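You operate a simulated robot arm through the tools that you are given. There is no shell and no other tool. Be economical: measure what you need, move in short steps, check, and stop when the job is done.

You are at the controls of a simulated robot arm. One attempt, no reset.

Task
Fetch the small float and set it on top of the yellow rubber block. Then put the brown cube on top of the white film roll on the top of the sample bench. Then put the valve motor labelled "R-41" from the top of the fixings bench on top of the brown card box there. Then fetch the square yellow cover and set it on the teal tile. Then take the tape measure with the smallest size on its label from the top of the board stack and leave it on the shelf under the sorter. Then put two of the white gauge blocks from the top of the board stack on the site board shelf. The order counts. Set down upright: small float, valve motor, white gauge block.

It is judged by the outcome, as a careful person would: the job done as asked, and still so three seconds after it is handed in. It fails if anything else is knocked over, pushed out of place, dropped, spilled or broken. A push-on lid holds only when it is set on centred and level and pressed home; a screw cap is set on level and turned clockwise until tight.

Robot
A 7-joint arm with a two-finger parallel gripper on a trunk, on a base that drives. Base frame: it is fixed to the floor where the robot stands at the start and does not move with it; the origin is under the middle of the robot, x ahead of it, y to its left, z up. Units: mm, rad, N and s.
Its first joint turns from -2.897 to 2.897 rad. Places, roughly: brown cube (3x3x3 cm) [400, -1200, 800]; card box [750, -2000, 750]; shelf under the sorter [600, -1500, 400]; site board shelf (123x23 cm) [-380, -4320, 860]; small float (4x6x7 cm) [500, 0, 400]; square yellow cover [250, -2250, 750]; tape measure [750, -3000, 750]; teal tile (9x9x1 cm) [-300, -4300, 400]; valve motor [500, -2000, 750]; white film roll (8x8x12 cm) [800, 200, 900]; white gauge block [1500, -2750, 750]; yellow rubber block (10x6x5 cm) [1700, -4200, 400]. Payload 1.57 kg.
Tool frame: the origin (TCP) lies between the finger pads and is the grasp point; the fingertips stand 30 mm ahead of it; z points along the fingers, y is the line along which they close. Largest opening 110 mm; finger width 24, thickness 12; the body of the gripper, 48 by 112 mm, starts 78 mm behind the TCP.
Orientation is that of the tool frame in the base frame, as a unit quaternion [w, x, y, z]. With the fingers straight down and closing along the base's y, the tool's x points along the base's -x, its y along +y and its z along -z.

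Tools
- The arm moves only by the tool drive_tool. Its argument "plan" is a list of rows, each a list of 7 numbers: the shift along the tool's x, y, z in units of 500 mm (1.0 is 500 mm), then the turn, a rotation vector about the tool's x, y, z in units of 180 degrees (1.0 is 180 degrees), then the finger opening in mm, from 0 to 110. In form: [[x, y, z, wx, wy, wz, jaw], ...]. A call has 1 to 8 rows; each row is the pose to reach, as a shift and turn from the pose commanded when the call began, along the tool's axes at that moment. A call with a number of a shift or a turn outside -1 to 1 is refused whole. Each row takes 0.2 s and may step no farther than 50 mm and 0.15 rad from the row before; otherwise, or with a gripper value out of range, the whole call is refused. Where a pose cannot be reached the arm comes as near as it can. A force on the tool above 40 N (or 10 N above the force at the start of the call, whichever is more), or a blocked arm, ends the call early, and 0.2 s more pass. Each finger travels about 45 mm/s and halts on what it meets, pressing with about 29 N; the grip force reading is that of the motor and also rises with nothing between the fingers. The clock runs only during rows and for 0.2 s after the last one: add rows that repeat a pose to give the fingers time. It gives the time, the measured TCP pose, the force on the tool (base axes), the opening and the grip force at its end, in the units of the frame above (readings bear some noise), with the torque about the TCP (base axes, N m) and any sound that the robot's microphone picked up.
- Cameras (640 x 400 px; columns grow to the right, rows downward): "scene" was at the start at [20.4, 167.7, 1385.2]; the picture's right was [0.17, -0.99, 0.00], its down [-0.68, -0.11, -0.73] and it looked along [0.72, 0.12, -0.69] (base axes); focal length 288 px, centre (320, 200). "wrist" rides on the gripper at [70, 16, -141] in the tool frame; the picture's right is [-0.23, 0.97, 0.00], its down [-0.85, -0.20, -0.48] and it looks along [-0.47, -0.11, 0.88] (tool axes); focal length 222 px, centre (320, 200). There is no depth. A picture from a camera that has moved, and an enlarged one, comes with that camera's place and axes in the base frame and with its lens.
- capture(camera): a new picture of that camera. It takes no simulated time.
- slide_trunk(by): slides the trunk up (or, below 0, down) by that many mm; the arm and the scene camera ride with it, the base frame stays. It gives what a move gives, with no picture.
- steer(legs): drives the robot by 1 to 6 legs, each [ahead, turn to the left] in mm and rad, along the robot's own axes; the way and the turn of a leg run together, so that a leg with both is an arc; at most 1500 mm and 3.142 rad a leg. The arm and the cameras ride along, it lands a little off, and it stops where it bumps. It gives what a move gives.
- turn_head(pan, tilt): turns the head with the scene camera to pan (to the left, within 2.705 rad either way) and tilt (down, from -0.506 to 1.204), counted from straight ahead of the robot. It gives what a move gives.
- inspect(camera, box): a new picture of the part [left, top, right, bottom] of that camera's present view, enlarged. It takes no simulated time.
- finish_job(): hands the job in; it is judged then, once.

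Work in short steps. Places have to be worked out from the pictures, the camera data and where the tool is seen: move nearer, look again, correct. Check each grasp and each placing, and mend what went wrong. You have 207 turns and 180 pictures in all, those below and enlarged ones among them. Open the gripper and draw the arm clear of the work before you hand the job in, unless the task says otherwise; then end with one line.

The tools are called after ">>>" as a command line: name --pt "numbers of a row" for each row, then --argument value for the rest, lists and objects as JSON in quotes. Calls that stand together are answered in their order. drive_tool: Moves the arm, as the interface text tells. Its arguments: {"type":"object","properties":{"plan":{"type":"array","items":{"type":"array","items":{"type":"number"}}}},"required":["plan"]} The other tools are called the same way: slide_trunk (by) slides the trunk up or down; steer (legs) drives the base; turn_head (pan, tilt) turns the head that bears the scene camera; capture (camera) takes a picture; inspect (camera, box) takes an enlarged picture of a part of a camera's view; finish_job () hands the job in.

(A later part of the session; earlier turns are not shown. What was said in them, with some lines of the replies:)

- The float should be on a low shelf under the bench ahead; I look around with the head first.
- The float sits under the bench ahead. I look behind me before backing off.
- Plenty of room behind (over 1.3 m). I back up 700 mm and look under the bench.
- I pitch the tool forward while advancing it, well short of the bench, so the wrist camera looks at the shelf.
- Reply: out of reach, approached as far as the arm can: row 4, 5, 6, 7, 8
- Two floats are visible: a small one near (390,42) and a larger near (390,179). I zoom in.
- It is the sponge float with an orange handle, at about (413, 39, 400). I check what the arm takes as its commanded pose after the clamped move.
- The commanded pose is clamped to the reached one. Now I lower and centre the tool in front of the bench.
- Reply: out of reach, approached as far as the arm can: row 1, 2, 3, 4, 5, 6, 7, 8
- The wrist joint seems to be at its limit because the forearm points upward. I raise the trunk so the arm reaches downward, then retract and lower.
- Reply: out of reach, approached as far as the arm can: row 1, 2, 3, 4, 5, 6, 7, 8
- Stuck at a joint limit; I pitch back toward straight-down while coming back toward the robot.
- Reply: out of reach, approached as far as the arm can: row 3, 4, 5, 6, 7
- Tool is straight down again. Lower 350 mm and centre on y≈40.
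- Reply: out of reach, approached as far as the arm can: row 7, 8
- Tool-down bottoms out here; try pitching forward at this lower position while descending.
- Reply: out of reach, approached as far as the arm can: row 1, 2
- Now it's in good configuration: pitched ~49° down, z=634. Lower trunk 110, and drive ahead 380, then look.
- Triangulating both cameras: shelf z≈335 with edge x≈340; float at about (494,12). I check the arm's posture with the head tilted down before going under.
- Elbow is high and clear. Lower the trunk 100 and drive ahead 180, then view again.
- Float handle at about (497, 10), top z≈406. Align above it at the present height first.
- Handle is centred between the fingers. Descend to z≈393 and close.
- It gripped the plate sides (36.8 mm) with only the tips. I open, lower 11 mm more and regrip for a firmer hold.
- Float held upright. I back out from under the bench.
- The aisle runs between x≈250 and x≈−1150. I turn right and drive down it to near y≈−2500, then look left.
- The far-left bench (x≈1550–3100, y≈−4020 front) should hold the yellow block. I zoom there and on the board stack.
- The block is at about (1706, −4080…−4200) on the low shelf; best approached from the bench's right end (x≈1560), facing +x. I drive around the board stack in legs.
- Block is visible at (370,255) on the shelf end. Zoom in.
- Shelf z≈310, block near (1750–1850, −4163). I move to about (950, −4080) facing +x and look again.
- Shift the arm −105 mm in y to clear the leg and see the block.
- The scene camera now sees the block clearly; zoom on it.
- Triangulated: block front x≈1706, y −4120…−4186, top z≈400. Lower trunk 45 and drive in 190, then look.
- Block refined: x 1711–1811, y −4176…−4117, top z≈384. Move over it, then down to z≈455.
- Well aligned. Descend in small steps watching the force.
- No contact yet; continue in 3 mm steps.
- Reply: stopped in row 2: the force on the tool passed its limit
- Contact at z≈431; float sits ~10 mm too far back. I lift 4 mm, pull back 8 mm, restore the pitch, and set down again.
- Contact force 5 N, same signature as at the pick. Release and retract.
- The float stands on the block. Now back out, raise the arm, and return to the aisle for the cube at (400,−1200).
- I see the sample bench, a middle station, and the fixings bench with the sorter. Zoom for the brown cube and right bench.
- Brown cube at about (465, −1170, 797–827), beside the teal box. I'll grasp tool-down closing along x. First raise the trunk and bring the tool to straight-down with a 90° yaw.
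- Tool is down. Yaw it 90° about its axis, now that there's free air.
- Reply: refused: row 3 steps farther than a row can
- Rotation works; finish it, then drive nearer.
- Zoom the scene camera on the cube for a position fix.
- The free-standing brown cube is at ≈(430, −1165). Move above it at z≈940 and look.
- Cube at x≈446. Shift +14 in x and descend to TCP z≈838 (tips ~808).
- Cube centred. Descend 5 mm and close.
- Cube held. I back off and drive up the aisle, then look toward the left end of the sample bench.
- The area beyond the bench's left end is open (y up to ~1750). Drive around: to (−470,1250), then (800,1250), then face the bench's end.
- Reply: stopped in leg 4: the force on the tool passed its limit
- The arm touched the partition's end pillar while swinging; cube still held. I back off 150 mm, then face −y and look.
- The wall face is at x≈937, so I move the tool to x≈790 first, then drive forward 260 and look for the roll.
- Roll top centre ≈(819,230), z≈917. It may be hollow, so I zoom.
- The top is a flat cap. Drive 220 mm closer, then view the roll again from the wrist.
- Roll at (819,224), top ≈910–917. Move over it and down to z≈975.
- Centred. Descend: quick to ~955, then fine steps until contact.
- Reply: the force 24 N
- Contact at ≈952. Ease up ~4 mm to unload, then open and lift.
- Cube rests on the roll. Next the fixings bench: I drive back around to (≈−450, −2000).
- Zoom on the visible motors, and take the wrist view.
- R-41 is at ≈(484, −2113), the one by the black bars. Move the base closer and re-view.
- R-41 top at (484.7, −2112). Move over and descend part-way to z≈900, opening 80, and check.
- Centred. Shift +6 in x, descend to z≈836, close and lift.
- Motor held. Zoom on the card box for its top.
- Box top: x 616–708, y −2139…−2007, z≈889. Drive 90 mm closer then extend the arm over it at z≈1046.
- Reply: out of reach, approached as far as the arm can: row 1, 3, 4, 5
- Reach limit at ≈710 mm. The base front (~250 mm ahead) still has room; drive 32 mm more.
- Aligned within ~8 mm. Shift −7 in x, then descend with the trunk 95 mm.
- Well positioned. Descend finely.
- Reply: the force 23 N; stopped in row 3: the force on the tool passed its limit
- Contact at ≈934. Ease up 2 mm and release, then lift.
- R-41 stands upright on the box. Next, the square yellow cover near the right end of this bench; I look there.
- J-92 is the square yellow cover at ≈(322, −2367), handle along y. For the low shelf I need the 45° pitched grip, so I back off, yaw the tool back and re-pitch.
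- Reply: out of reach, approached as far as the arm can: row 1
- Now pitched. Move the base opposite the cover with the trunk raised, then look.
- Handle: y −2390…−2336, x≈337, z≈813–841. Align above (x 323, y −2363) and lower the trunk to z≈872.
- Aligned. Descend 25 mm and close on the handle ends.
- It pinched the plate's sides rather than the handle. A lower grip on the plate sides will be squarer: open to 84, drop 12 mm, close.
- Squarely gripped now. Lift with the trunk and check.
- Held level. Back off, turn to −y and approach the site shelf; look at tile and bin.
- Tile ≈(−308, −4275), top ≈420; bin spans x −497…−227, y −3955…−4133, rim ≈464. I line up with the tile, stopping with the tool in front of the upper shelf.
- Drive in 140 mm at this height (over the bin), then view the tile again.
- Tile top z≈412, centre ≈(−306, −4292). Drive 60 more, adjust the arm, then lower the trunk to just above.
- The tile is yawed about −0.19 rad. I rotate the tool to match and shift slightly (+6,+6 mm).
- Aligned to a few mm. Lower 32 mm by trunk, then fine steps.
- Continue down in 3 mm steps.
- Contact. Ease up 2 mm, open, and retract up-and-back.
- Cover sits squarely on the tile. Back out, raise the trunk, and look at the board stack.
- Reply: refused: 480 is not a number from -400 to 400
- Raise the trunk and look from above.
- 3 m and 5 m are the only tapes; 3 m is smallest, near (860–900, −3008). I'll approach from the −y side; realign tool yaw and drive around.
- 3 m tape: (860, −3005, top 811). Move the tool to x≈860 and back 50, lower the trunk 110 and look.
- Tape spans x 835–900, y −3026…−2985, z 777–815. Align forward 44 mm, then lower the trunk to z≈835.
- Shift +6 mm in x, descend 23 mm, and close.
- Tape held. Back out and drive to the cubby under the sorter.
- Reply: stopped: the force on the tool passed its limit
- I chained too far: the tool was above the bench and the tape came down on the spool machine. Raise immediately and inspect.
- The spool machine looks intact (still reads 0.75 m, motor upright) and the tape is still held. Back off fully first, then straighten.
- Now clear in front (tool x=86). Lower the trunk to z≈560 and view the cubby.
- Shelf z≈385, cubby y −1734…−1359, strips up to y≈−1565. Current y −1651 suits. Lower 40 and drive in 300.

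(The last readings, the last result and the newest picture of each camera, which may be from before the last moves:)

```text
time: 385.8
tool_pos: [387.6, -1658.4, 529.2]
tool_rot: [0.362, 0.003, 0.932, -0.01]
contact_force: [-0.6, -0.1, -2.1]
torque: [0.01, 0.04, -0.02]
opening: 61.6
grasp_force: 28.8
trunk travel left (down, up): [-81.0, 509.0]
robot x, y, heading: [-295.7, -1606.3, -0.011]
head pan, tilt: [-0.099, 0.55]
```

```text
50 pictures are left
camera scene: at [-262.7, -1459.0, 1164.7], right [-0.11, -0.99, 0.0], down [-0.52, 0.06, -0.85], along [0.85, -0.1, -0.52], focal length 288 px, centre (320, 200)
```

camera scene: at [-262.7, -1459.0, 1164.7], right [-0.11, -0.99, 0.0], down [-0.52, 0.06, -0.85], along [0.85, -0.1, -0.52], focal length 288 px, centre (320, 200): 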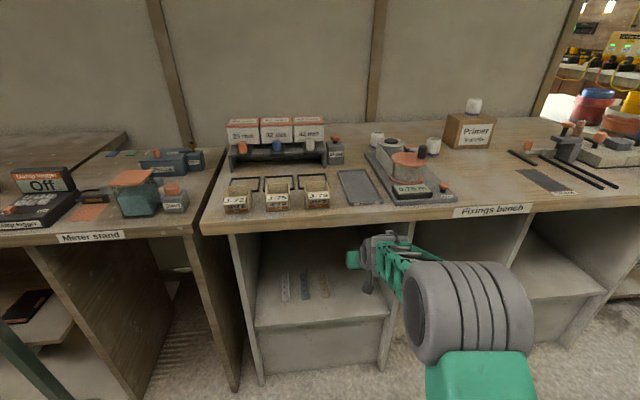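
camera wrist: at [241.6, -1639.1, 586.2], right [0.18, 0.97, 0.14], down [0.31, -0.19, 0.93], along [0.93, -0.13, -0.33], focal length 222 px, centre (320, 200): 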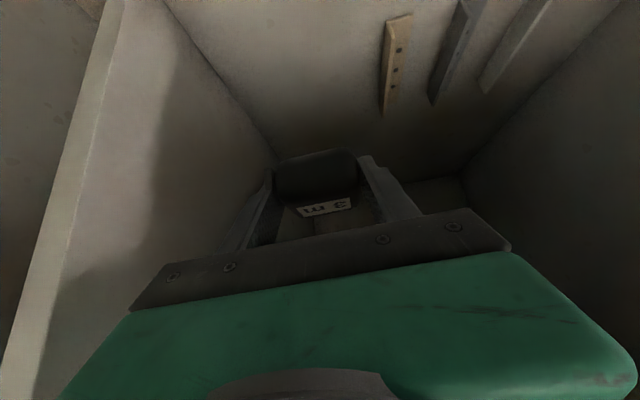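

Space is clear: panel y≈−1742, strip −1566. Lower 75 by trunk, then fine arm steps.

>>> slide_trunk --by -75

>>> drive_tool --pt "0.0065 0 0.0075 0 0 0 30" --pt "0.013 0 0.015 0 0 0 30" --pt "0.0195 0 0.0225 0 0 0 30"

>>> drive_tool --pt "0.0052 0 0.006 0 0 0 30" --pt "0.0104 0 0.012 0 0 0 30"

>>> capture --camera "wrist"

```text
time: 386.9
tool_pos: [387.5, -1658.5, 455.5]
tool_rot: [0.361, 0.003, 0.932, -0.009]
contact_force: [-0.2, 0.8, -1.7]
torque: [-0.01, 0.03, 0.01]
opening: 61.5
grasp_force: 28.7
trunk travel left (down, up): [-6.0, 584.0]
robot x, y, heading: [-289.8, -1604.6, -0.011]
head pan, tilt: [-0.099, 0.55]
```

```text
time: 387.7
tool_pos: [387.3, -1657.6, 440.4]
tool_rot: [0.362, 0.003, 0.932, -0.01]
contact_force: [-0.2, 0.4, -2.6]
torque: [0.03, 0.04, 0.01]
opening: 61.5
grasp_force: 29.1
trunk travel left (down, up): [-6.0, 584.0]
robot x, y, heading: [-290.4, -1601.5, -0.013]
head pan, tilt: [-0.099, 0.55]
```

```text
time: 388.3
tool_pos: [386.6, -1658.7, 431.6]
tool_rot: [0.362, 0.003, 0.932, -0.01]
contact_force: [-0.2, -1.0, -2.3]
torque: [-0.01, 0.03, 0.0]
opening: 61.4
grasp_force: 29.1
trunk travel left (down, up): [-6.0, 584.0]
robot x, y, heading: [-296.8, -1605.0, -0.011]
head pan, tilt: [-0.099, 0.55]
```

```text
49 pictures are left
camera wrist: at [241.6, -1639.7, 487.6], right [0.18, 0.97, 0.14], down [0.31, -0.19, 0.93], along [0.93, -0.13, -0.33], focal length 222 px, centre (320, 200)
```

wrist: 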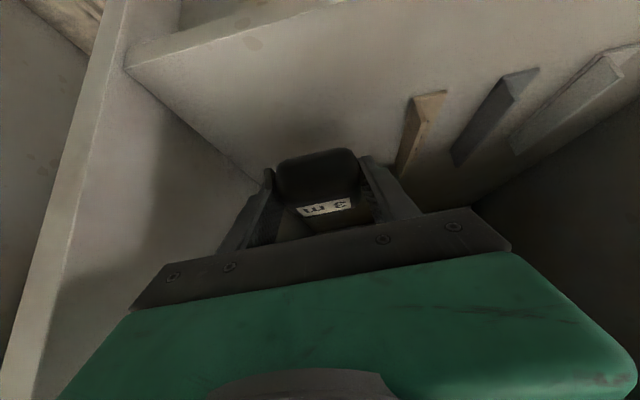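

Shadow is closing in; keep stepping down.

>>> drive_tool --pt "0.0052 0 0.006 0 0 0 30" --pt "0.0104 0 0.012 0 0 0 30"

>>> drive_tool --pt "0.0052 0 0.006 0 0 0 30" --pt "0.0104 0 0.012 0 0 0 30"

>>> drive_tool --pt "0.0052 0 0.006 0 0 0 30" --pt "0.0104 0 0.012 0 0 0 30"

>>> capture --camera "wrist"

```text
time: 388.9
tool_pos: [386.9, -1657.1, 422.8]
tool_rot: [0.362, 0.003, 0.932, -0.009]
contact_force: [-1.0, -0.5, -1.2]
torque: [0.01, 0.04, 0.01]
opening: 61.5
grasp_force: 28.9
trunk travel left (down, up): [-6.0, 584.0]
robot x, y, heading: [-288.3, -1602.4, -0.016]
head pan, tilt: [-0.099, 0.55]
```

```text
time: 389.5
tool_pos: [388.3, -1658.4, 414.3]
tool_rot: [0.362, 0.003, 0.932, -0.01]
contact_force: [0.2, 0.2, -2.1]
torque: [0.0, 0.06, 0.01]
opening: 61.6
grasp_force: 29.0
trunk travel left (down, up): [-6.0, 584.0]
robot x, y, heading: [-296.2, -1602.2, -0.019]
head pan, tilt: [-0.099, 0.55]
```

```text
time: 390.1
tool_pos: [388.4, -1658.4, 408.3]
tool_rot: [0.362, 0.003, 0.932, -0.009]
contact_force: [-0.5, 0.0, -3.1]
torque: [-0.05, 0.02, 0.03]
opening: 62.0
grasp_force: 28.9
trunk travel left (down, up): [-6.0, 584.0]
robot x, y, heading: [-295.4, -1602.3, -0.017]
head pan, tilt: [-0.099, 0.55]
```

```text
48 pictures are left
camera wrist: at [242.3, -1639.9, 464.7], right [0.18, 0.97, 0.14], down [0.31, -0.19, 0.93], along [0.93, -0.13, -0.33], focal length 222 px, centre (320, 200)
```

wrist: 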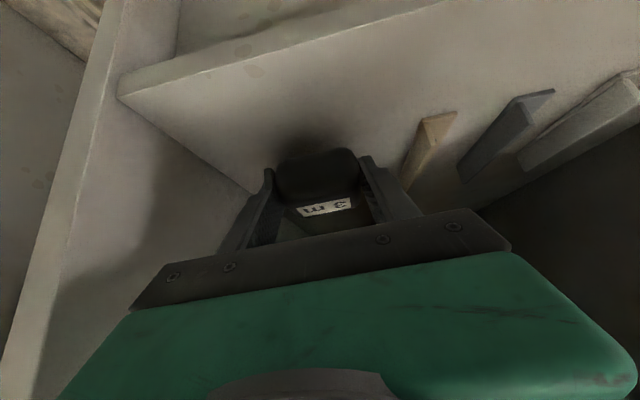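

Still no contact; continue 4 mm steps.

>>> drive_tool --pt "0.0052 0 0.006 0 0 0 30" --pt "0.0104 0 0.012 0 0 0 30" --pt "0.0156 0 0.018 0 0 0 30"

>>> drive_tool --pt "0.0052 0 0.006 0 0 0 30" --pt "0.0104 0 0.012 0 0 0 30" --pt "0.0156 0 0.018 0 0 0 30"

>>> capture --camera "wrist"

```text
time: 390.9
tool_pos: [388.4, -1659.0, 396.1]
tool_rot: [0.361, 0.003, 0.932, -0.009]
contact_force: [-0.8, -0.9, -1.8]
torque: [-0.05, 0.04, 0.0]
opening: 61.7
grasp_force: 29.6
trunk travel left (down, up): [-6.0, 584.0]
robot x, y, heading: [-294.5, -1600.2, -0.011]
head pan, tilt: [-0.099, 0.55]
```

```text
time: 391.7
tool_pos: [389.0, -1660.6, 385.4]
tool_rot: [0.363, 0.003, 0.932, -0.01]
contact_force: [-1.8, 0.0, 1.4]
torque: [0.12, 0.14, 0.04]
opening: 61.7
grasp_force: 28.8
trunk travel left (down, up): [-6.0, 584.0]
robot x, y, heading: [-296.6, -1602.9, -0.012]
head pan, tilt: [-0.099, 0.55]
```

```text
47 pictures are left
camera wrist: at [243.1, -1641.4, 441.5], right [0.18, 0.97, 0.14], down [0.31, -0.19, 0.93], along [0.94, -0.13, -0.33], focal length 222 px, centre (320, 200)
```

wrist: 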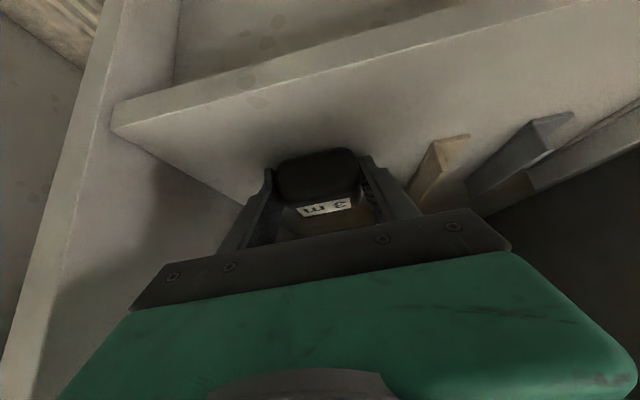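

Contact beginning (force −2→+1.4). One more 2 mm, then release and retract.

>>> drive_tool --pt "0.003 0 0.0035 0 0 0 30" --pt "0.003 0 0.0035 0 0 0 66" --pt "0.003 0 0.0035 0 0 0 80" --pt "0.003 0 0.0035 0 0 0 84" --pt "0.003 0 0.0035 0 0 0 84"

>>> drive_tool --pt "-0.026 0 -0.03 0 0 0 84" --pt "-0.059 0 -0.068 0 0 0 84" --pt "-0.099 0 -0.113 0 0 0 84" --pt "-0.099 0 -0.2 0 0 0 84"

>>> capture --camera "wrist"

```text
time: 392.9
tool_pos: [390.0, -1660.2, 386.0]
tool_rot: [0.364, 0.003, 0.931, -0.01]
contact_force: [-1.7, -14.6, 18.9]
torque: [0.28, -0.15, -0.18]
opening: 71.3
grasp_force: 0.1
trunk travel left (down, up): [-6.0, 584.0]
robot x, y, heading: [-294.9, -1604.5, -0.011]
head pan, tilt: [-0.099, 0.55]
```

```text
time: 393.9
tool_pos: [357.8, -1656.8, 489.7]
tool_rot: [0.359, 0.004, 0.933, -0.01]
contact_force: [0.4, -0.4, 0.1]
torque: [-0.01, -0.03, -0.01]
opening: 84.1
grasp_force: 0.1
trunk travel left (down, up): [-6.0, 584.0]
robot x, y, heading: [-291.9, -1603.9, -0.013]
head pan, tilt: [-0.099, 0.55]
```

```text
46 pictures are left
camera wrist: at [211.8, -1638.3, 546.3], right [0.18, 0.97, 0.14], down [0.31, -0.19, 0.93], along [0.93, -0.12, -0.34], focal length 222 px, centre (320, 200)
```

wrist: 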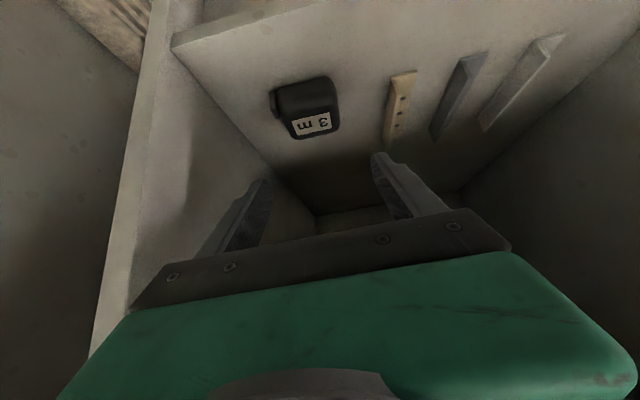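

The tape lies on the shelf, strips undisturbed. Back out and head for the gauge blocks on the board stack.

>>> steer --legs '[[-350, 0]]'

>>> slide_trunk --by 400

>>> slide_trunk --by 150

>>> steer --legs '[[0, -1.438], [900, 0], [860, 0]]'

```text
time: 396.2
tool_pos: [6.8, -1652.8, 490.1]
tool_rot: [0.361, 0.002, 0.932, -0.009]
contact_force: [-0.6, 0.1, -0.2]
torque: [-0.03, -0.02, 0.01]
opening: 84.0
grasp_force: 0.1
trunk travel left (down, up): [-6.0, 584.0]
robot x, y, heading: [-641.4, -1599.2, -0.013]
head pan, tilt: [-0.099, 0.55]
```

```text
time: 400.0
tool_pos: [8.0, -1651.9, 889.9]
tool_rot: [0.361, 0.003, 0.932, -0.01]
contact_force: [-0.9, -0.3, 0.0]
torque: [-0.02, 0.01, -0.02]
opening: 84.1
grasp_force: 0.0
trunk travel left (down, up): [-406.0, 184.0]
robot x, y, heading: [-642.6, -1597.1, -0.013]
head pan, tilt: [-0.099, 0.55]
```

```text
time: 401.8
tool_pos: [6.7, -1652.2, 1040.3]
tool_rot: [0.362, 0.002, 0.932, -0.009]
contact_force: [-0.8, -0.3, -0.5]
torque: [0.01, 0.0, 0.0]
opening: 84.0
grasp_force: 0.0
trunk travel left (down, up): [-556.0, 34.0]
robot x, y, heading: [-645.3, -1597.0, -0.01]
head pan, tilt: [-0.099, 0.55]
```

```text
time: 414.3
tool_pos: [-466.3, -4017.0, 1040.6]
tool_rot: [0.263, 0.624, 0.693, -0.249]
contact_force: [-0.2, -0.7, 0.0]
torque: [-0.03, -0.03, -0.01]
opening: 84.0
grasp_force: 0.1
trunk travel left (down, up): [-556.0, 34.0]
robot x, y, heading: [-485.9, -3368.1, -1.471]
head pan, tilt: [-0.099, 0.55]
```

>>> steer --legs '[[0, 1.15], [1117, 0], [0, 0.32], [590, 0], [0, 1.571]]'

>>> turn_head --pan 0.1 --tilt 0.8

>>> capture --camera "scene"

>>> capture --camera "wrist"

```text
time: 430.7
tool_pos: [1203.1, -3083.3, 1041.1]
tool_rot: [-0.262, 0.66, -0.658, -0.25]
contact_force: [-0.4, -0.2, -0.5]
torque: [0.01, 0.02, 0.02]
opening: 84.2
grasp_force: 0.2
trunk travel left (down, up): [-556.0, 34.0]
robot x, y, heading: [1153.2, -3736.4, 1.566]
head pan, tilt: [-0.099, 0.55]
```

```text
time: 431.5
tool_pos: [1203.0, -3082.9, 1040.0]
tool_rot: [-0.261, 0.661, -0.658, -0.251]
contact_force: [-0.1, -0.1, 0.0]
torque: [0.01, 0.03, -0.01]
opening: 83.7
grasp_force: 0.1
trunk travel left (down, up): [-556.0, 34.0]
robot x, y, heading: [1155.9, -3736.3, 1.572]
head pan, tilt: [0.099, 0.799]
```

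```text
45 pictures are left
camera scene: at [993.0, -3714.1, 1618.4], right [1.0, 0.1, 0.0], down [0.07, -0.71, -0.7], along [-0.07, 0.69, -0.72], focal length 288 px, centre (320, 200)
```

scene: 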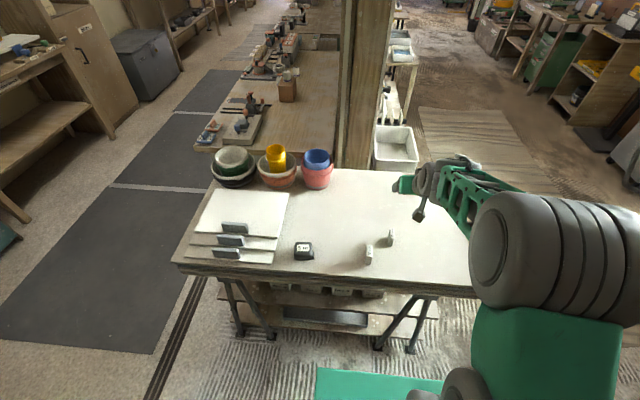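

```text
44 pictures are left
camera wrist: at [1187.2, -3230.1, 1097.0], right [-0.98, 0.17, 0.14], down [0.19, 0.31, 0.93], along [0.12, 0.94, -0.33], focal length 222 px, centre (320, 200)
```

wrist: 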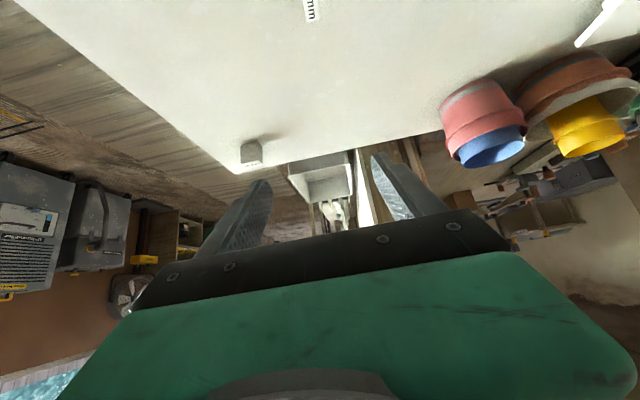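

Zoom on the two near gauge blocks.

>>> inspect --camera "scene" --box '[340, 215, 420, 275]'

```text
6.67 times, centred on (380, 245) of scene
camera zoom: at [993.0, -3714.1, 1618.4], right [1.0, 0.1, 0.0], down [0.07, -0.71, -0.7], along [-0.07, 0.69, -0.72], focal length 1918 px, centre (-80, -100)
```

zoom: 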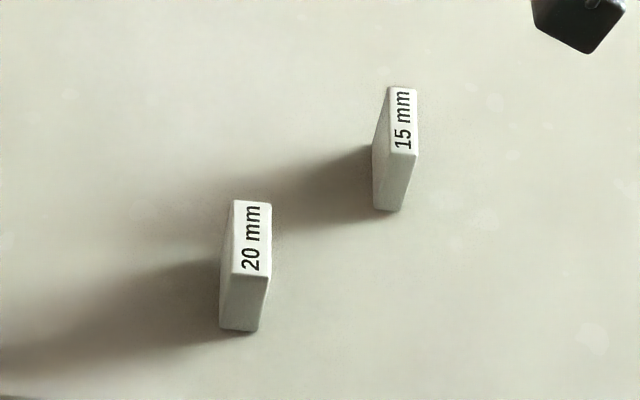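

20 mm block: x≈1102, y −3188…−3144, z 777–823. 15 mm: x≈1181, y −3108…−3063. Go above the 20 mm one first.

>>> drive_tool --pt "0.036 0.05 -0.033 0 0 0 70" --pt "0.072 0.1 -0.066 0 0 0 60" --pt "0.108 0.15 -0.099 0 0 0 60" --pt "0.1436 0.202 -0.131 0 0 0 60"

>>> slide_trunk --by -175

>>> capture --camera "wrist"

```text
time: 432.5
tool_pos: [1101.1, -3179.3, 1038.5]
tool_rot: [-0.261, 0.66, -0.658, -0.25]
contact_force: [-0.5, -0.3, 0.0]
torque: [-0.01, 0.0, -0.02]
opening: 60.1
grasp_force: 0.0
trunk travel left (down, up): [-556.0, 34.0]
robot x, y, heading: [1155.5, -3738.7, 1.566]
head pan, tilt: [0.099, 0.799]
```

```text
time: 434.4
tool_pos: [1101.1, -3179.5, 865.1]
tool_rot: [-0.261, 0.661, -0.658, -0.251]
contact_force: [-0.6, 0.4, -0.5]
torque: [-0.02, 0.03, 0.0]
opening: 59.9
grasp_force: 0.1
trunk travel left (down, up): [-381.0, 209.0]
robot x, y, heading: [1154.0, -3734.3, 1.559]
head pan, tilt: [0.099, 0.799]
```

```text
42 pictures are left
camera wrist: at [1084.6, -3326.1, 921.0], right [-0.98, 0.17, 0.14], down [0.19, 0.31, 0.93], along [0.12, 0.94, -0.33], focal length 222 px, centre (320, 200)
```

wrist: 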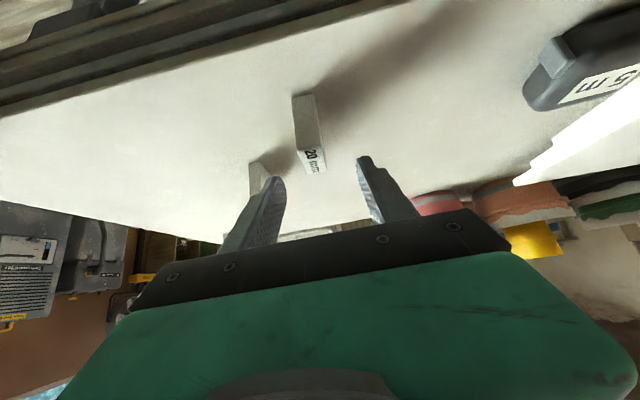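

Block centred at x=1102, y≈−3160. Forward 5 mm, lower 51, close.

>>> drive_tool --pt "-0.0075 0.0 0.007 0 0 0 60"

>>> slide_trunk --by -50

>>> drive_tool --pt "0 0 0 0 0 0 40" --pt "0 0 0 0 0 0 20" --pt "0 0 0 0 0 0 5" --pt "0 0 0 0 0 0 5" --pt "0 0 0 0 0 0 5"

>>> slide_trunk --by 120

>>> capture --camera "wrist"

```text
time: 434.8
tool_pos: [1101.5, -3173.0, 863.7]
tool_rot: [-0.262, 0.66, -0.658, -0.251]
contact_force: [1.1, -0.4, -0.1]
torque: [0.02, -0.01, 0.02]
opening: 60.2
grasp_force: 0.1
trunk travel left (down, up): [-381.0, 209.0]
robot x, y, heading: [1156.3, -3731.7, 1.569]
head pan, tilt: [0.099, 0.799]
```

```text
time: 435.7
tool_pos: [1100.5, -3173.8, 813.6]
tool_rot: [-0.261, 0.661, -0.657, -0.251]
contact_force: [0.1, 0.7, -0.8]
torque: [0.04, -0.03, -0.01]
opening: 60.0
grasp_force: 0.1
trunk travel left (down, up): [-331.0, 259.0]
robot x, y, heading: [1155.5, -3732.8, 1.567]
head pan, tilt: [0.099, 0.799]
```

```text
time: 436.9
tool_pos: [1100.8, -3174.9, 814.4]
tool_rot: [-0.262, 0.66, -0.658, -0.25]
contact_force: [-1.0, -0.5, 0.0]
torque: [0.04, -0.01, 0.0]
opening: 19.3
grasp_force: 29.1
trunk travel left (down, up): [-331.0, 259.0]
robot x, y, heading: [1155.3, -3732.6, 1.564]
head pan, tilt: [0.099, 0.799]
```

```text
time: 438.4
tool_pos: [1102.0, -3174.5, 933.9]
tool_rot: [-0.262, 0.66, -0.658, -0.25]
contact_force: [1.0, 1.2, 0.0]
torque: [0.04, 0.0, 0.01]
opening: 19.0
grasp_force: 29.2
trunk travel left (down, up): [-451.0, 139.0]
robot x, y, heading: [1157.9, -3736.9, 1.565]
head pan, tilt: [0.099, 0.799]
```

```text
41 pictures are left
camera wrist: at [1084.7, -3321.0, 990.9], right [-0.98, 0.17, 0.14], down [0.19, 0.31, 0.93], along [0.12, 0.94, -0.33], focal length 222 px, centre (320, 200)
```

wrist: 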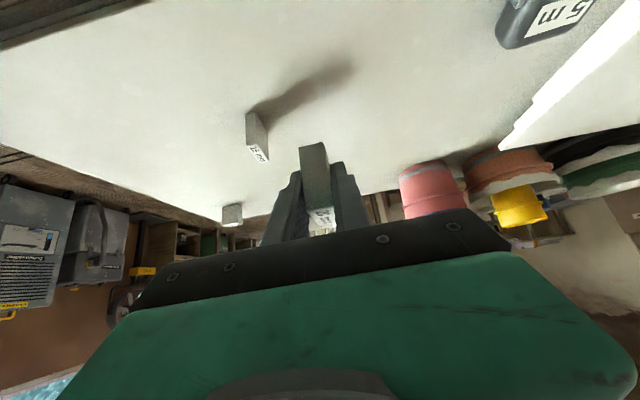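

Block held. I drive to the site shelf's left part (free spot near x≈135, between the locks and the shelf end).

>>> slide_trunk --by 70

>>> steer --legs '[[0, 1.414], [1092, 0], [0, 1.733]]'

>>> turn_head --pan 0.0 --tilt 0.7

>>> capture --camera "scene"

>>> capture --camera "wrist"

```text
time: 439.5
tool_pos: [1100.4, -3172.9, 1003.9]
tool_rot: [-0.261, 0.66, -0.658, -0.25]
contact_force: [0.2, 0.0, -1.2]
torque: [-0.02, 0.01, 0.0]
opening: 19.2
grasp_force: 29.3
trunk travel left (down, up): [-521.0, 69.0]
robot x, y, heading: [1155.5, -3733.4, 1.562]
head pan, tilt: [0.099, 0.799]
```

```text
time: 452.7
tool_pos: [136.3, -4110.7, 1003.7]
tool_rot: [0.248, 0.662, 0.656, -0.263]
contact_force: [-0.3, 0.6, -1.0]
torque: [-0.01, -0.01, -0.02]
opening: 19.4
grasp_force: 29.4
trunk travel left (down, up): [-521.0, 69.0]
robot x, y, heading: [88.4, -3545.4, -1.584]
head pan, tilt: [0.099, 0.799]
```

```text
time: 453.4
tool_pos: [136.4, -4110.6, 1004.2]
tool_rot: [0.249, 0.662, 0.657, -0.261]
contact_force: [-0.5, 1.2, -0.4]
torque: [-0.02, -0.02, -0.02]
opening: 19.1
grasp_force: 28.9
trunk travel left (down, up): [-521.0, 69.0]
robot x, y, heading: [86.8, -3552.7, -1.588]
head pan, tilt: [0.0, 0.7]
```

```text
40 pictures are left
camera scene: at [240.8, -3577.9, 1591.6], right [-1.0, 0.02, 0.0], down [0.01, 0.64, -0.76], along [-0.01, -0.76, -0.64], focal length 288 px, centre (320, 200)
```

scene: 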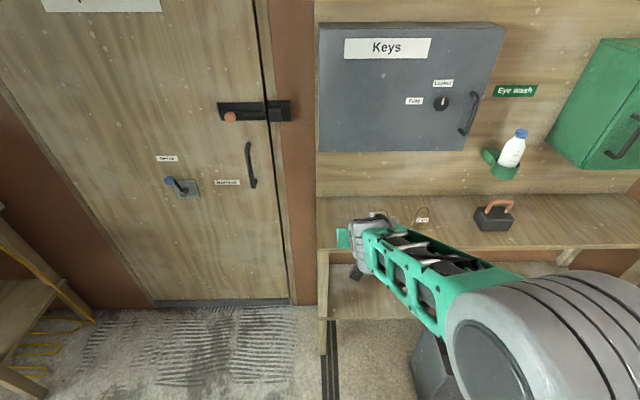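

```text
39 pictures are left
camera wrist: at [156.2, -3964.8, 1061.0], right [0.97, -0.18, 0.14], down [-0.19, -0.31, 0.93], along [-0.13, -0.93, -0.33], focal length 222 px, centre (320, 200)
```

wrist: 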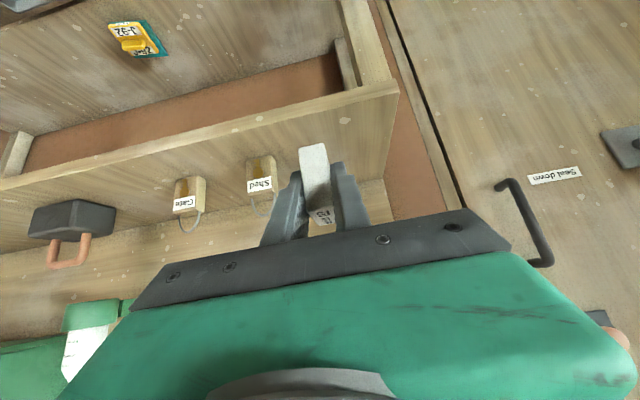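

The site shelf is at z≈850; spot at x≈136 is free (lock at x≈10, shelf end ≈244). Drive in 172 and lower 95.

>>> steer --legs '[[172, 0]]'

>>> slide_trunk --by -90

>>> capture --camera "wrist"

```text
time: 454.9
tool_pos: [133.4, -4288.2, 1004.2]
tool_rot: [0.25, 0.661, 0.657, -0.262]
contact_force: [-0.2, -0.7, -0.7]
torque: [0.03, 0.03, -0.04]
opening: 19.1
grasp_force: 29.4
trunk travel left (down, up): [-521.0, 69.0]
robot x, y, heading: [84.0, -3726.7, -1.588]
head pan, tilt: [0.0, 0.7]
```

```text
time: 456.1
tool_pos: [133.9, -4287.0, 914.0]
tool_rot: [0.249, 0.662, 0.656, -0.263]
contact_force: [-0.6, 0.7, -0.1]
torque: [-0.03, -0.03, 0.01]
opening: 19.2
grasp_force: 29.1
trunk travel left (down, up): [-431.0, 159.0]
robot x, y, heading: [88.5, -3726.7, -1.578]
head pan, tilt: [0.0, 0.7]
```

```text
38 pictures are left
camera wrist: at [154.1, -4141.0, 971.0], right [0.97, -0.18, 0.14], down [-0.19, -0.31, 0.93], along [-0.13, -0.93, -0.33], focal length 222 px, centre (320, 200)
```

wrist: 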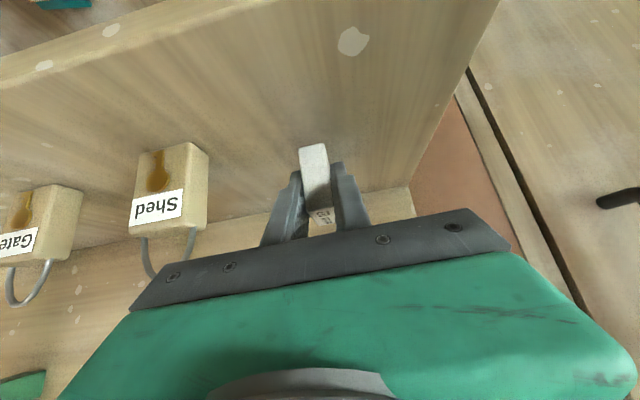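

Over the shelf. Step down with force checks.

>>> drive_tool --pt "0.0081 0 0.0089 0 0 0 5" --pt "0.0162 0 0.0178 0 0 0 5" --pt "0.0216 0 0.0237 0 0 0 5"

>>> drive_tool --pt "0.0054 0 0.0059 0 0 0 5" --pt "0.0095 0 0.0104 0 0 0 5"

>>> capture --camera "wrist"

```text
time: 456.9
tool_pos: [133.2, -4286.6, 897.7]
tool_rot: [0.248, 0.662, 0.657, -0.262]
contact_force: [0.6, 0.2, -1.0]
torque: [0.0, 0.0, -0.01]
opening: 19.2
grasp_force: 28.9
trunk travel left (down, up): [-431.0, 159.0]
robot x, y, heading: [88.6, -3727.4, -1.586]
head pan, tilt: [0.0, 0.7]
```

```text
time: 457.5
tool_pos: [133.6, -4286.9, 894.1]
tool_rot: [0.251, 0.661, 0.656, -0.264]
contact_force: [0.3, 2.6, 10.9]
torque: [0.14, -0.11, 0.05]
opening: 19.5
grasp_force: 28.8
trunk travel left (down, up): [-431.0, 159.0]
robot x, y, heading: [83.9, -3729.9, -1.578]
head pan, tilt: [0.0, 0.7]
```

```text
37 pictures are left
camera wrist: at [153.7, -4141.2, 950.1], right [0.97, -0.18, 0.14], down [-0.19, -0.3, 0.93], along [-0.13, -0.94, -0.33], focal length 222 px, centre (320, 200)
```

wrist: 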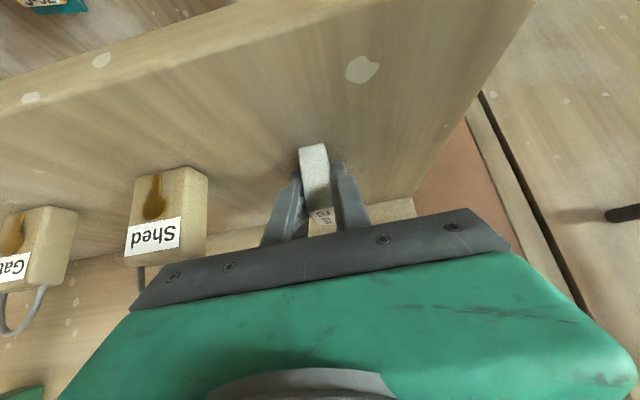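

Contact at ≈895. Ease 1 mm, open, and retract.

>>> drive_tool --pt "-0.002 0 -0.002 0 0 0 5" --pt "-0.002 0 -0.002 0 0 0 24" --pt "-0.002 0 -0.002 0 0 0 40" --pt "-0.002 0 -0.002 0 0 0 50" --pt "-0.002 0 -0.002 0 0 0 50"

>>> drive_tool --pt "-0.024 0 -0.031 0 0 0 50" --pt "-0.054 0 -0.07 0 0 0 50" --pt "-0.1 0 -0.13 0 0 0 50" --pt "-0.14 0 -0.19 0 0 0 50"

>>> capture --camera "wrist"

```text
time: 458.7
tool_pos: [132.8, -4287.3, 892.9]
tool_rot: [0.249, 0.662, 0.656, -0.263]
contact_force: [-1.2, 0.0, -0.8]
torque: [-0.02, 0.01, -0.01]
opening: 50.1
grasp_force: 0.1
trunk travel left (down, up): [-431.0, 159.0]
robot x, y, heading: [85.1, -3723.6, -1.589]
head pan, tilt: [0.0, 0.7]
```

```text
time: 459.7
tool_pos: [137.2, -4273.7, 1012.4]
tool_rot: [0.249, 0.661, 0.658, -0.261]
contact_force: [0.4, 0.3, 0.0]
torque: [-0.04, 0.01, 0.01]
opening: 50.3
grasp_force: 0.0
trunk travel left (down, up): [-431.0, 159.0]
robot x, y, heading: [85.1, -3724.9, -1.587]
head pan, tilt: [0.0, 0.7]
```

```text
36 pictures are left
camera wrist: at [157.1, -4127.6, 1068.7], right [0.97, -0.18, 0.14], down [-0.19, -0.31, 0.93], along [-0.13, -0.93, -0.33], focal length 222 px, centre (320, 200)
```

wrist: 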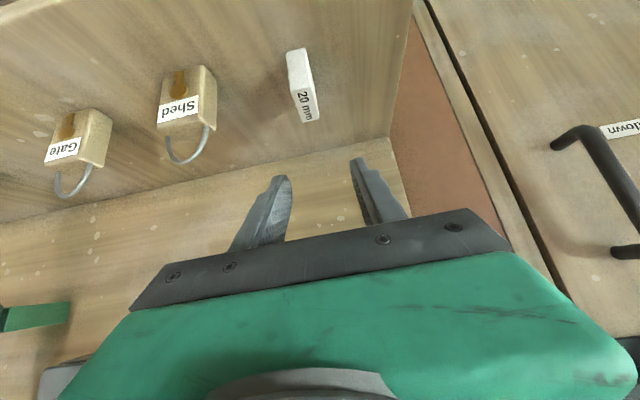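

The 20 mm block stands on the shelf. Return for the 15 mm block.

>>> steer --legs '[[-172, 0], [0, 1.495], [1150, 0], [0, 1.66]]'

>>> capture --camera "wrist"

>>> capture --camera "scene"

```text
time: 474.4
tool_pos: [1195.7, -3085.9, 1012.4]
tool_rot: [-0.26, 0.663, -0.655, -0.252]
contact_force: [-0.5, 0.8, 0.6]
torque: [0.02, 0.03, 0.02]
opening: 50.0
grasp_force: 0.0
trunk travel left (down, up): [-431.0, 159.0]
robot x, y, heading: [1261.9, -3635.0, 1.578]
head pan, tilt: [0.0, 0.7]
```

```text
35 pictures are left
camera wrist: at [1179.9, -3232.7, 1068.4], right [-0.98, 0.16, 0.14], down [0.18, 0.31, 0.93], along [0.11, 0.94, -0.33], focal length 222 px, centre (320, 200)
```

wrist: 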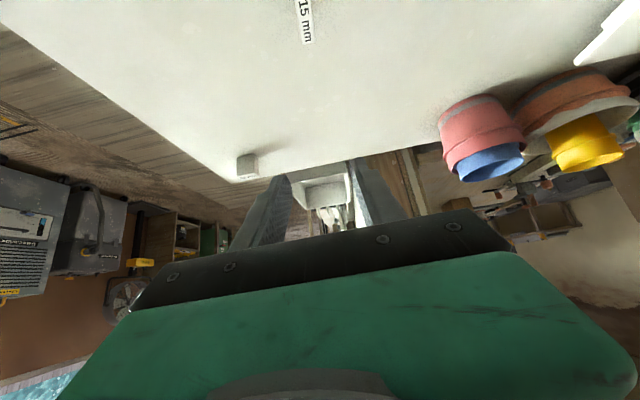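

```text
34 pictures are left
camera scene: at [1102.1, -3608.8, 1501.6], right [1.0, 0.0, 0.0], down [0.0, -0.64, -0.76], along [0.0, 0.76, -0.64], focal length 288 px, centre (320, 200)
```

scene: 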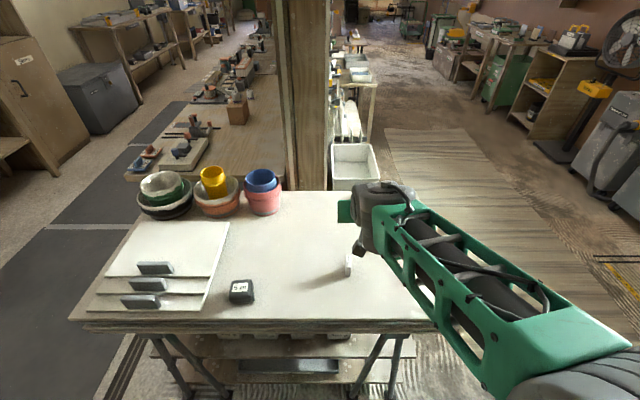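

Block top at ≈(1185,−3082). Adjust and lower to z≈865 for a look.

>>> drive_tool --pt "0.0163 0.022 -0.0149 0 0 0 60"

>>> slide_trunk --by -145

>>> capture --camera "wrist"

```text
time: 474.9
tool_pos: [1184.8, -3096.5, 1010.4]
tool_rot: [-0.26, 0.663, -0.655, -0.251]
contact_force: [1.2, -0.5, 0.5]
torque: [0.0, 0.02, 0.02]
opening: 59.8
grasp_force: 0.1
trunk travel left (down, up): [-431.0, 159.0]
robot x, y, heading: [1257.2, -3633.9, 1.577]
head pan, tilt: [0.0, 0.7]
```

```text
time: 476.6
tool_pos: [1184.7, -3096.3, 866.5]
tool_rot: [-0.26, 0.664, -0.655, -0.251]
contact_force: [0.7, 0.2, 0.1]
torque: [0.01, -0.01, 0.0]
opening: 60.1
grasp_force: 0.1
trunk travel left (down, up): [-286.0, 304.0]
robot x, y, heading: [1255.6, -3631.9, 1.574]
head pan, tilt: [0.0, 0.7]
```

```text
33 pictures are left
camera wrist: at [1169.2, -3243.5, 923.3], right [-0.98, 0.16, 0.14], down [0.18, 0.31, 0.93], along [0.11, 0.94, -0.33], focal length 222 px, centre (320, 200)
```

wrist: 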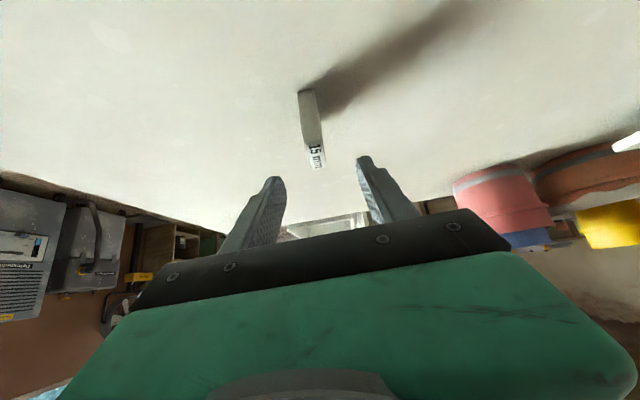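

Centred. Lower 52, forward 3, close and lift.

>>> drive_tool --pt "-0.0045 0.002 0.004 0 0 0 60"

>>> slide_trunk --by -52

>>> drive_tool --pt "0 0 0 0 0 0 40" --pt "0 0 0 0 0 0 20" --pt "0 0 0 0 0 0 3" --pt "0 0 0 0 0 0 3" --pt "0 0 0 0 0 0 3"

>>> slide_trunk --by 190

>>> capture --camera "wrist"

```text
time: 477.0
tool_pos: [1183.4, -3092.8, 866.4]
tool_rot: [-0.26, 0.663, -0.656, -0.251]
contact_force: [0.1, 0.0, 0.3]
torque: [0.01, 0.01, 0.02]
opening: 60.0
grasp_force: 0.1
trunk travel left (down, up): [-286.0, 304.0]
robot x, y, heading: [1261.7, -3632.0, 1.577]
head pan, tilt: [0.0, 0.7]
```

```text
time: 477.9
tool_pos: [1183.6, -3092.4, 815.3]
tool_rot: [-0.26, 0.663, -0.655, -0.252]
contact_force: [-0.2, 0.0, 0.1]
torque: [0.0, 0.0, -0.02]
opening: 60.1
grasp_force: 0.2
trunk travel left (down, up): [-234.0, 356.0]
robot x, y, heading: [1256.4, -3633.8, 1.578]
head pan, tilt: [0.0, 0.7]
```

```text
time: 479.1
tool_pos: [1183.4, -3093.0, 815.8]
tool_rot: [-0.261, 0.662, -0.656, -0.251]
contact_force: [-0.2, 0.0, 0.5]
torque: [0.0, -0.01, -0.01]
opening: 14.1
grasp_force: 28.7
trunk travel left (down, up): [-234.0, 356.0]
robot x, y, heading: [1258.3, -3634.6, 1.577]
head pan, tilt: [0.0, 0.7]
```

```text
time: 481.2
tool_pos: [1183.3, -3093.2, 1004.9]
tool_rot: [-0.26, 0.664, -0.655, -0.252]
contact_force: [-0.2, 0.4, -0.5]
torque: [0.03, 0.01, 0.02]
opening: 13.7
grasp_force: 28.9
trunk travel left (down, up): [-424.0, 166.0]
robot x, y, heading: [1256.9, -3631.8, 1.575]
head pan, tilt: [0.0, 0.7]
```

```text
32 pictures are left
camera wrist: at [1168.0, -3240.5, 1061.1], right [-0.98, 0.16, 0.14], down [0.18, 0.31, 0.93], along [0.11, 0.94, -0.33], focal length 222 px, centre (320, 200)
```

wrist: 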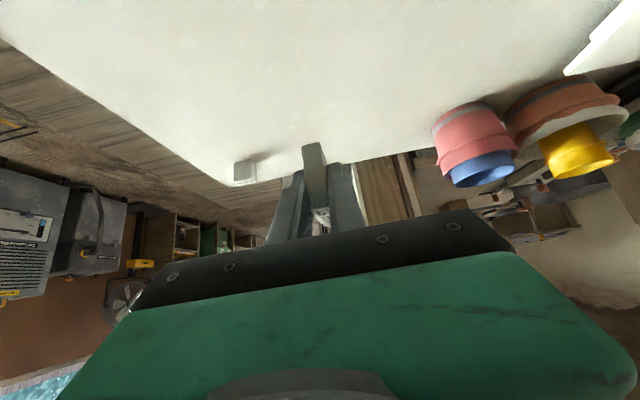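

Held. Drive to the site shelf again; second spot at x≈195, same row.

>>> steer --legs '[[0, 1.497], [1139, 0], [0, 1.64]]'

>>> capture --camera "wrist"

```text
time: 494.7
tool_pos: [205.8, -4083.8, 1004.4]
tool_rot: [0.255, 0.647, 0.671, -0.257]
contact_force: [0.4, -0.2, -0.6]
torque: [0.0, -0.01, 0.01]
opening: 14.0
grasp_force: 29.1
trunk travel left (down, up): [-424.0, 166.0]
robot x, y, heading: [114.4, -3547.7, -1.543]
head pan, tilt: [0.0, 0.7]
```

```text
31 pictures are left
camera wrist: at [218.0, -3937.1, 1061.2], right [0.98, -0.14, 0.14], down [-0.18, -0.31, 0.93], along [-0.09, -0.94, -0.33], focal length 222 px, centre (320, 200)
```

wrist: 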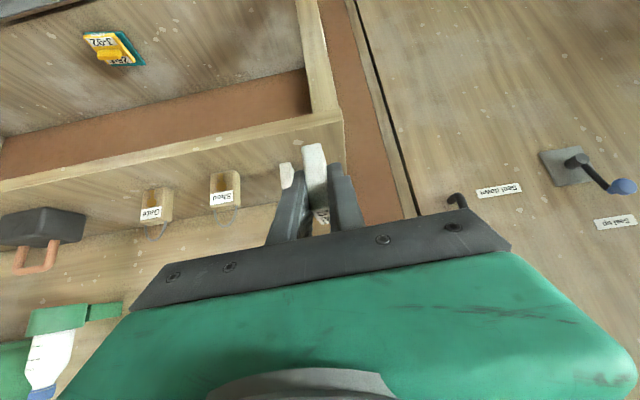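

Correct heading by −0.026 and drive in 200.

>>> steer --legs '[[0, -0.026], [200, 0]]'

>>> capture --camera "wrist"

```text
time: 496.7
tool_pos: [191.0, -4284.2, 1003.8]
tool_rot: [0.252, 0.655, 0.663, -0.261]
contact_force: [-0.5, 0.0, 0.0]
torque: [0.01, -0.02, 0.0]
opening: 13.8
grasp_force: 29.0
trunk travel left (down, up): [-424.0, 166.0]
robot x, y, heading: [117.1, -3743.3, -1.567]
head pan, tilt: [0.0, 0.7]
```

```text
30 pictures are left
camera wrist: at [208.5, -4138.3, 1061.1], right [0.98, -0.16, 0.14], down [-0.18, -0.31, 0.93], along [-0.11, -0.94, -0.33], focal length 222 px, centre (320, 200)
```

wrist: 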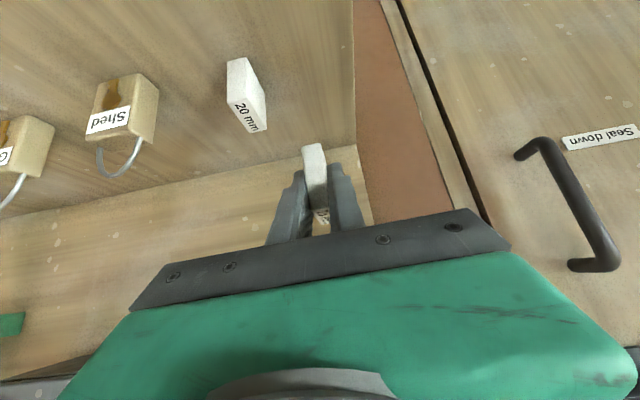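

20 mm block at x≈132; shift +5 to x=196, lower 95, then step down.

>>> drive_tool --pt "0 0.01 0 0 0 0 3"

>>> slide_trunk --by -96

>>> drive_tool --pt "0.0054 0 0.0059 0 0 0 3" --pt "0.0081 0 0.0089 0 0 0 3"

>>> drive_tool --pt "0.0027 0 0.003 0 0 0 3" --pt "0.0054 0 0.0059 0 0 0 3"

>>> capture --camera "wrist"

```text
time: 497.1
tool_pos: [195.6, -4285.0, 1004.3]
tool_rot: [0.251, 0.655, 0.663, -0.26]
contact_force: [0.0, 0.2, -0.3]
torque: [-0.01, -0.01, 0.02]
opening: 14.3
grasp_force: 29.0
trunk travel left (down, up): [-424.0, 166.0]
robot x, y, heading: [119.4, -3747.5, -1.566]
head pan, tilt: [0.0, 0.7]
```

```text
time: 498.4
tool_pos: [195.3, -4284.5, 909.7]
tool_rot: [0.251, 0.655, 0.663, -0.26]
contact_force: [-0.7, 0.0, -0.6]
torque: [0.02, -0.01, 0.02]
opening: 13.9
grasp_force: 28.8
trunk travel left (down, up): [-328.0, 262.0]
robot x, y, heading: [120.4, -3747.9, -1.565]
head pan, tilt: [0.0, 0.7]
```

```text
time: 499.0
tool_pos: [196.5, -4285.0, 901.9]
tool_rot: [0.252, 0.656, 0.662, -0.26]
contact_force: [0.2, -0.4, -0.8]
torque: [-0.02, -0.03, 0.03]
opening: 14.0
grasp_force: 29.1
trunk travel left (down, up): [-328.0, 262.0]
robot x, y, heading: [116.1, -3745.0, -1.569]
head pan, tilt: [0.0, 0.7]
```

```text
time: 499.6
tool_pos: [196.0, -4284.1, 897.4]
tool_rot: [0.251, 0.656, 0.663, -0.26]
contact_force: [-0.5, 0.0, 0.0]
torque: [0.01, 0.0, 0.0]
opening: 13.7
grasp_force: 28.7
trunk travel left (down, up): [-328.0, 262.0]
robot x, y, heading: [118.8, -3747.4, -1.568]
head pan, tilt: [0.0, 0.7]
```

```text
29 pictures are left
camera wrist: at [213.2, -4138.2, 954.9], right [0.98, -0.16, 0.14], down [-0.18, -0.31, 0.93], along [-0.11, -0.94, -0.33], focal length 222 px, centre (320, 200)
```

wrist: 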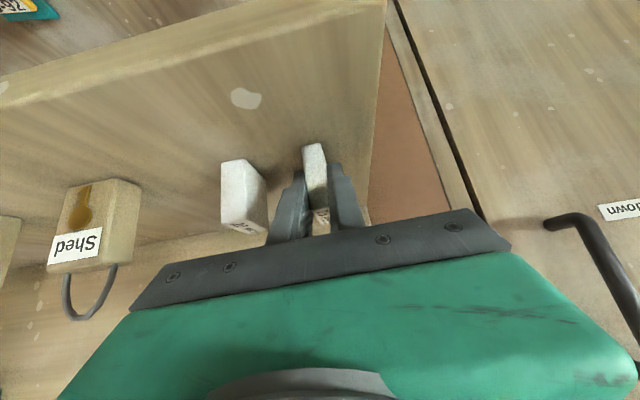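

Nearly there; step 1.5 mm at a time.

>>> drive_tool --pt "0.002 0 0.0022 0 0 0 3" --pt "0.004 0 0.0045 0 0 0 3"

```text
time: 500.2
tool_pos: [196.7, -4284.4, 895.5]
tool_rot: [0.251, 0.655, 0.663, -0.259]
contact_force: [-0.1, -0.2, -0.6]
torque: [-0.01, 0.0, 0.02]
opening: 14.2
grasp_force: 28.7
trunk travel left (down, up): [-328.0, 262.0]
robot x, y, heading: [114.7, -3746.4, -1.566]
head pan, tilt: [0.0, 0.7]
```

>>> drive_tool --pt "0.002 0 0.0022 0 0 0 3" --pt "0.004 0 0.0045 0 0 0 3"

```text
time: 500.8
tool_pos: [196.1, -4285.2, 894.3]
tool_rot: [0.253, 0.655, 0.662, -0.261]
contact_force: [0.0, 1.2, 8.5]
torque: [0.09, -0.04, -0.01]
opening: 13.9
grasp_force: 28.9
trunk travel left (down, up): [-328.0, 262.0]
robot x, y, heading: [118.0, -3742.6, -1.567]
head pan, tilt: [0.0, 0.7]
```

Contact (8.5 N). Ease 1 mm, open to 44, retract.

>>> drive_tool --pt "-0.002 0 -0.002 0 0 0 3" --pt "-0.002 0 -0.002 0 0 0 20" --pt "-0.002 0 -0.002 0 0 0 36" --pt "-0.002 0 -0.002 0 0 0 44" --pt "-0.002 0 -0.002 0 0 0 44"

>>> drive_tool --pt "-0.024 0 -0.031 0 0 0 44" --pt "-0.054 0 -0.07 0 0 0 44" --pt "-0.1 0 -0.13 0 0 0 44" --pt "-0.14 0 -0.19 0 0 0 44"

>>> capture --camera "wrist"

```text
time: 502.0
tool_pos: [194.4, -4285.1, 894.5]
tool_rot: [0.251, 0.656, 0.663, -0.26]
contact_force: [-1.0, -0.2, 0.3]
torque: [-0.03, 0.03, 0.01]
opening: 44.0
grasp_force: 0.0
trunk travel left (down, up): [-328.0, 262.0]
robot x, y, heading: [117.3, -3746.0, -1.572]
head pan, tilt: [0.0, 0.7]
```

```text
time: 503.0
tool_pos: [196.2, -4272.8, 1011.4]
tool_rot: [0.251, 0.656, 0.663, -0.259]
contact_force: [-0.4, -0.5, 0.4]
torque: [0.04, -0.01, 0.0]
opening: 43.8
grasp_force: 0.0
trunk travel left (down, up): [-328.0, 262.0]
robot x, y, heading: [117.6, -3746.6, -1.568]
head pan, tilt: [0.0, 0.7]
```

```text
28 pictures are left
camera wrist: at [215.8, -4126.3, 1068.4], right [0.98, -0.16, 0.14], down [-0.18, -0.31, 0.93], along [-0.11, -0.94, -0.33], focal length 222 px, centre (320, 200)
```

wrist: 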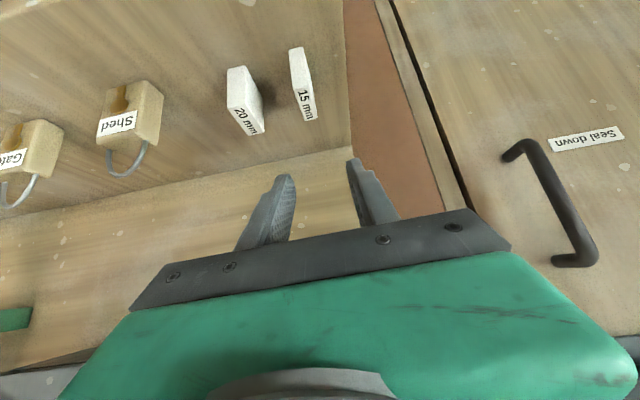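

Both gauge blocks stand upright. Draw back clear and take one last look at the float and shelf.

>>> steer --legs '[[-250, 0]]'

>>> turn_head --pan 1.2 --tilt 0.5

>>> inspect --camera "scene" --box '[220, 100, 460, 250]'

```text
time: 504.8
tool_pos: [198.5, -4026.6, 1011.4]
tool_rot: [0.251, 0.656, 0.663, -0.26]
contact_force: [0.4, 0.3, 0.4]
torque: [0.0, -0.03, 0.04]
opening: 44.2
grasp_force: 0.0
trunk travel left (down, up): [-328.0, 262.0]
robot x, y, heading: [112.1, -3500.7, -1.567]
head pan, tilt: [0.0, 0.7]
```

```text
time: 506.2
tool_pos: [199.0, -4026.1, 1011.7]
tool_rot: [0.251, 0.656, 0.662, -0.26]
contact_force: [0.7, 1.0, 0.7]
torque: [0.03, -0.01, 0.02]
opening: 44.0
grasp_force: 0.1
trunk travel left (down, up): [-328.0, 262.0]
robot x, y, heading: [117.4, -3494.9, -1.568]
head pan, tilt: [1.201, 0.499]
```

```text
2.67 times, centred on (340, 175) of scene
camera zoom: at [354.6, -3471.4, 1416.3], right [-0.36, -0.93, 0.0], down [-0.45, 0.17, -0.88], along [0.82, -0.32, -0.48], focal length 767 px, centre (267, 267)
```

zoom: 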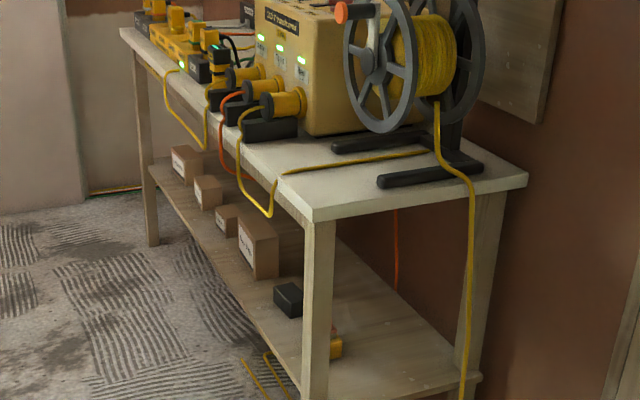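

The float's orange shows above the yellow block, so everything is in place with the gripper open and clear. Handing in.

>>> finish_job

```text
The job is handed in.
```

I did all six parts in the order asked and handed the job in. One slip: while carrying the tape measure I briefly lowered it onto the spool machine on the fixings bench. The machine looked undamaged, still read 0.75 m, and the motors beside it were still standing.
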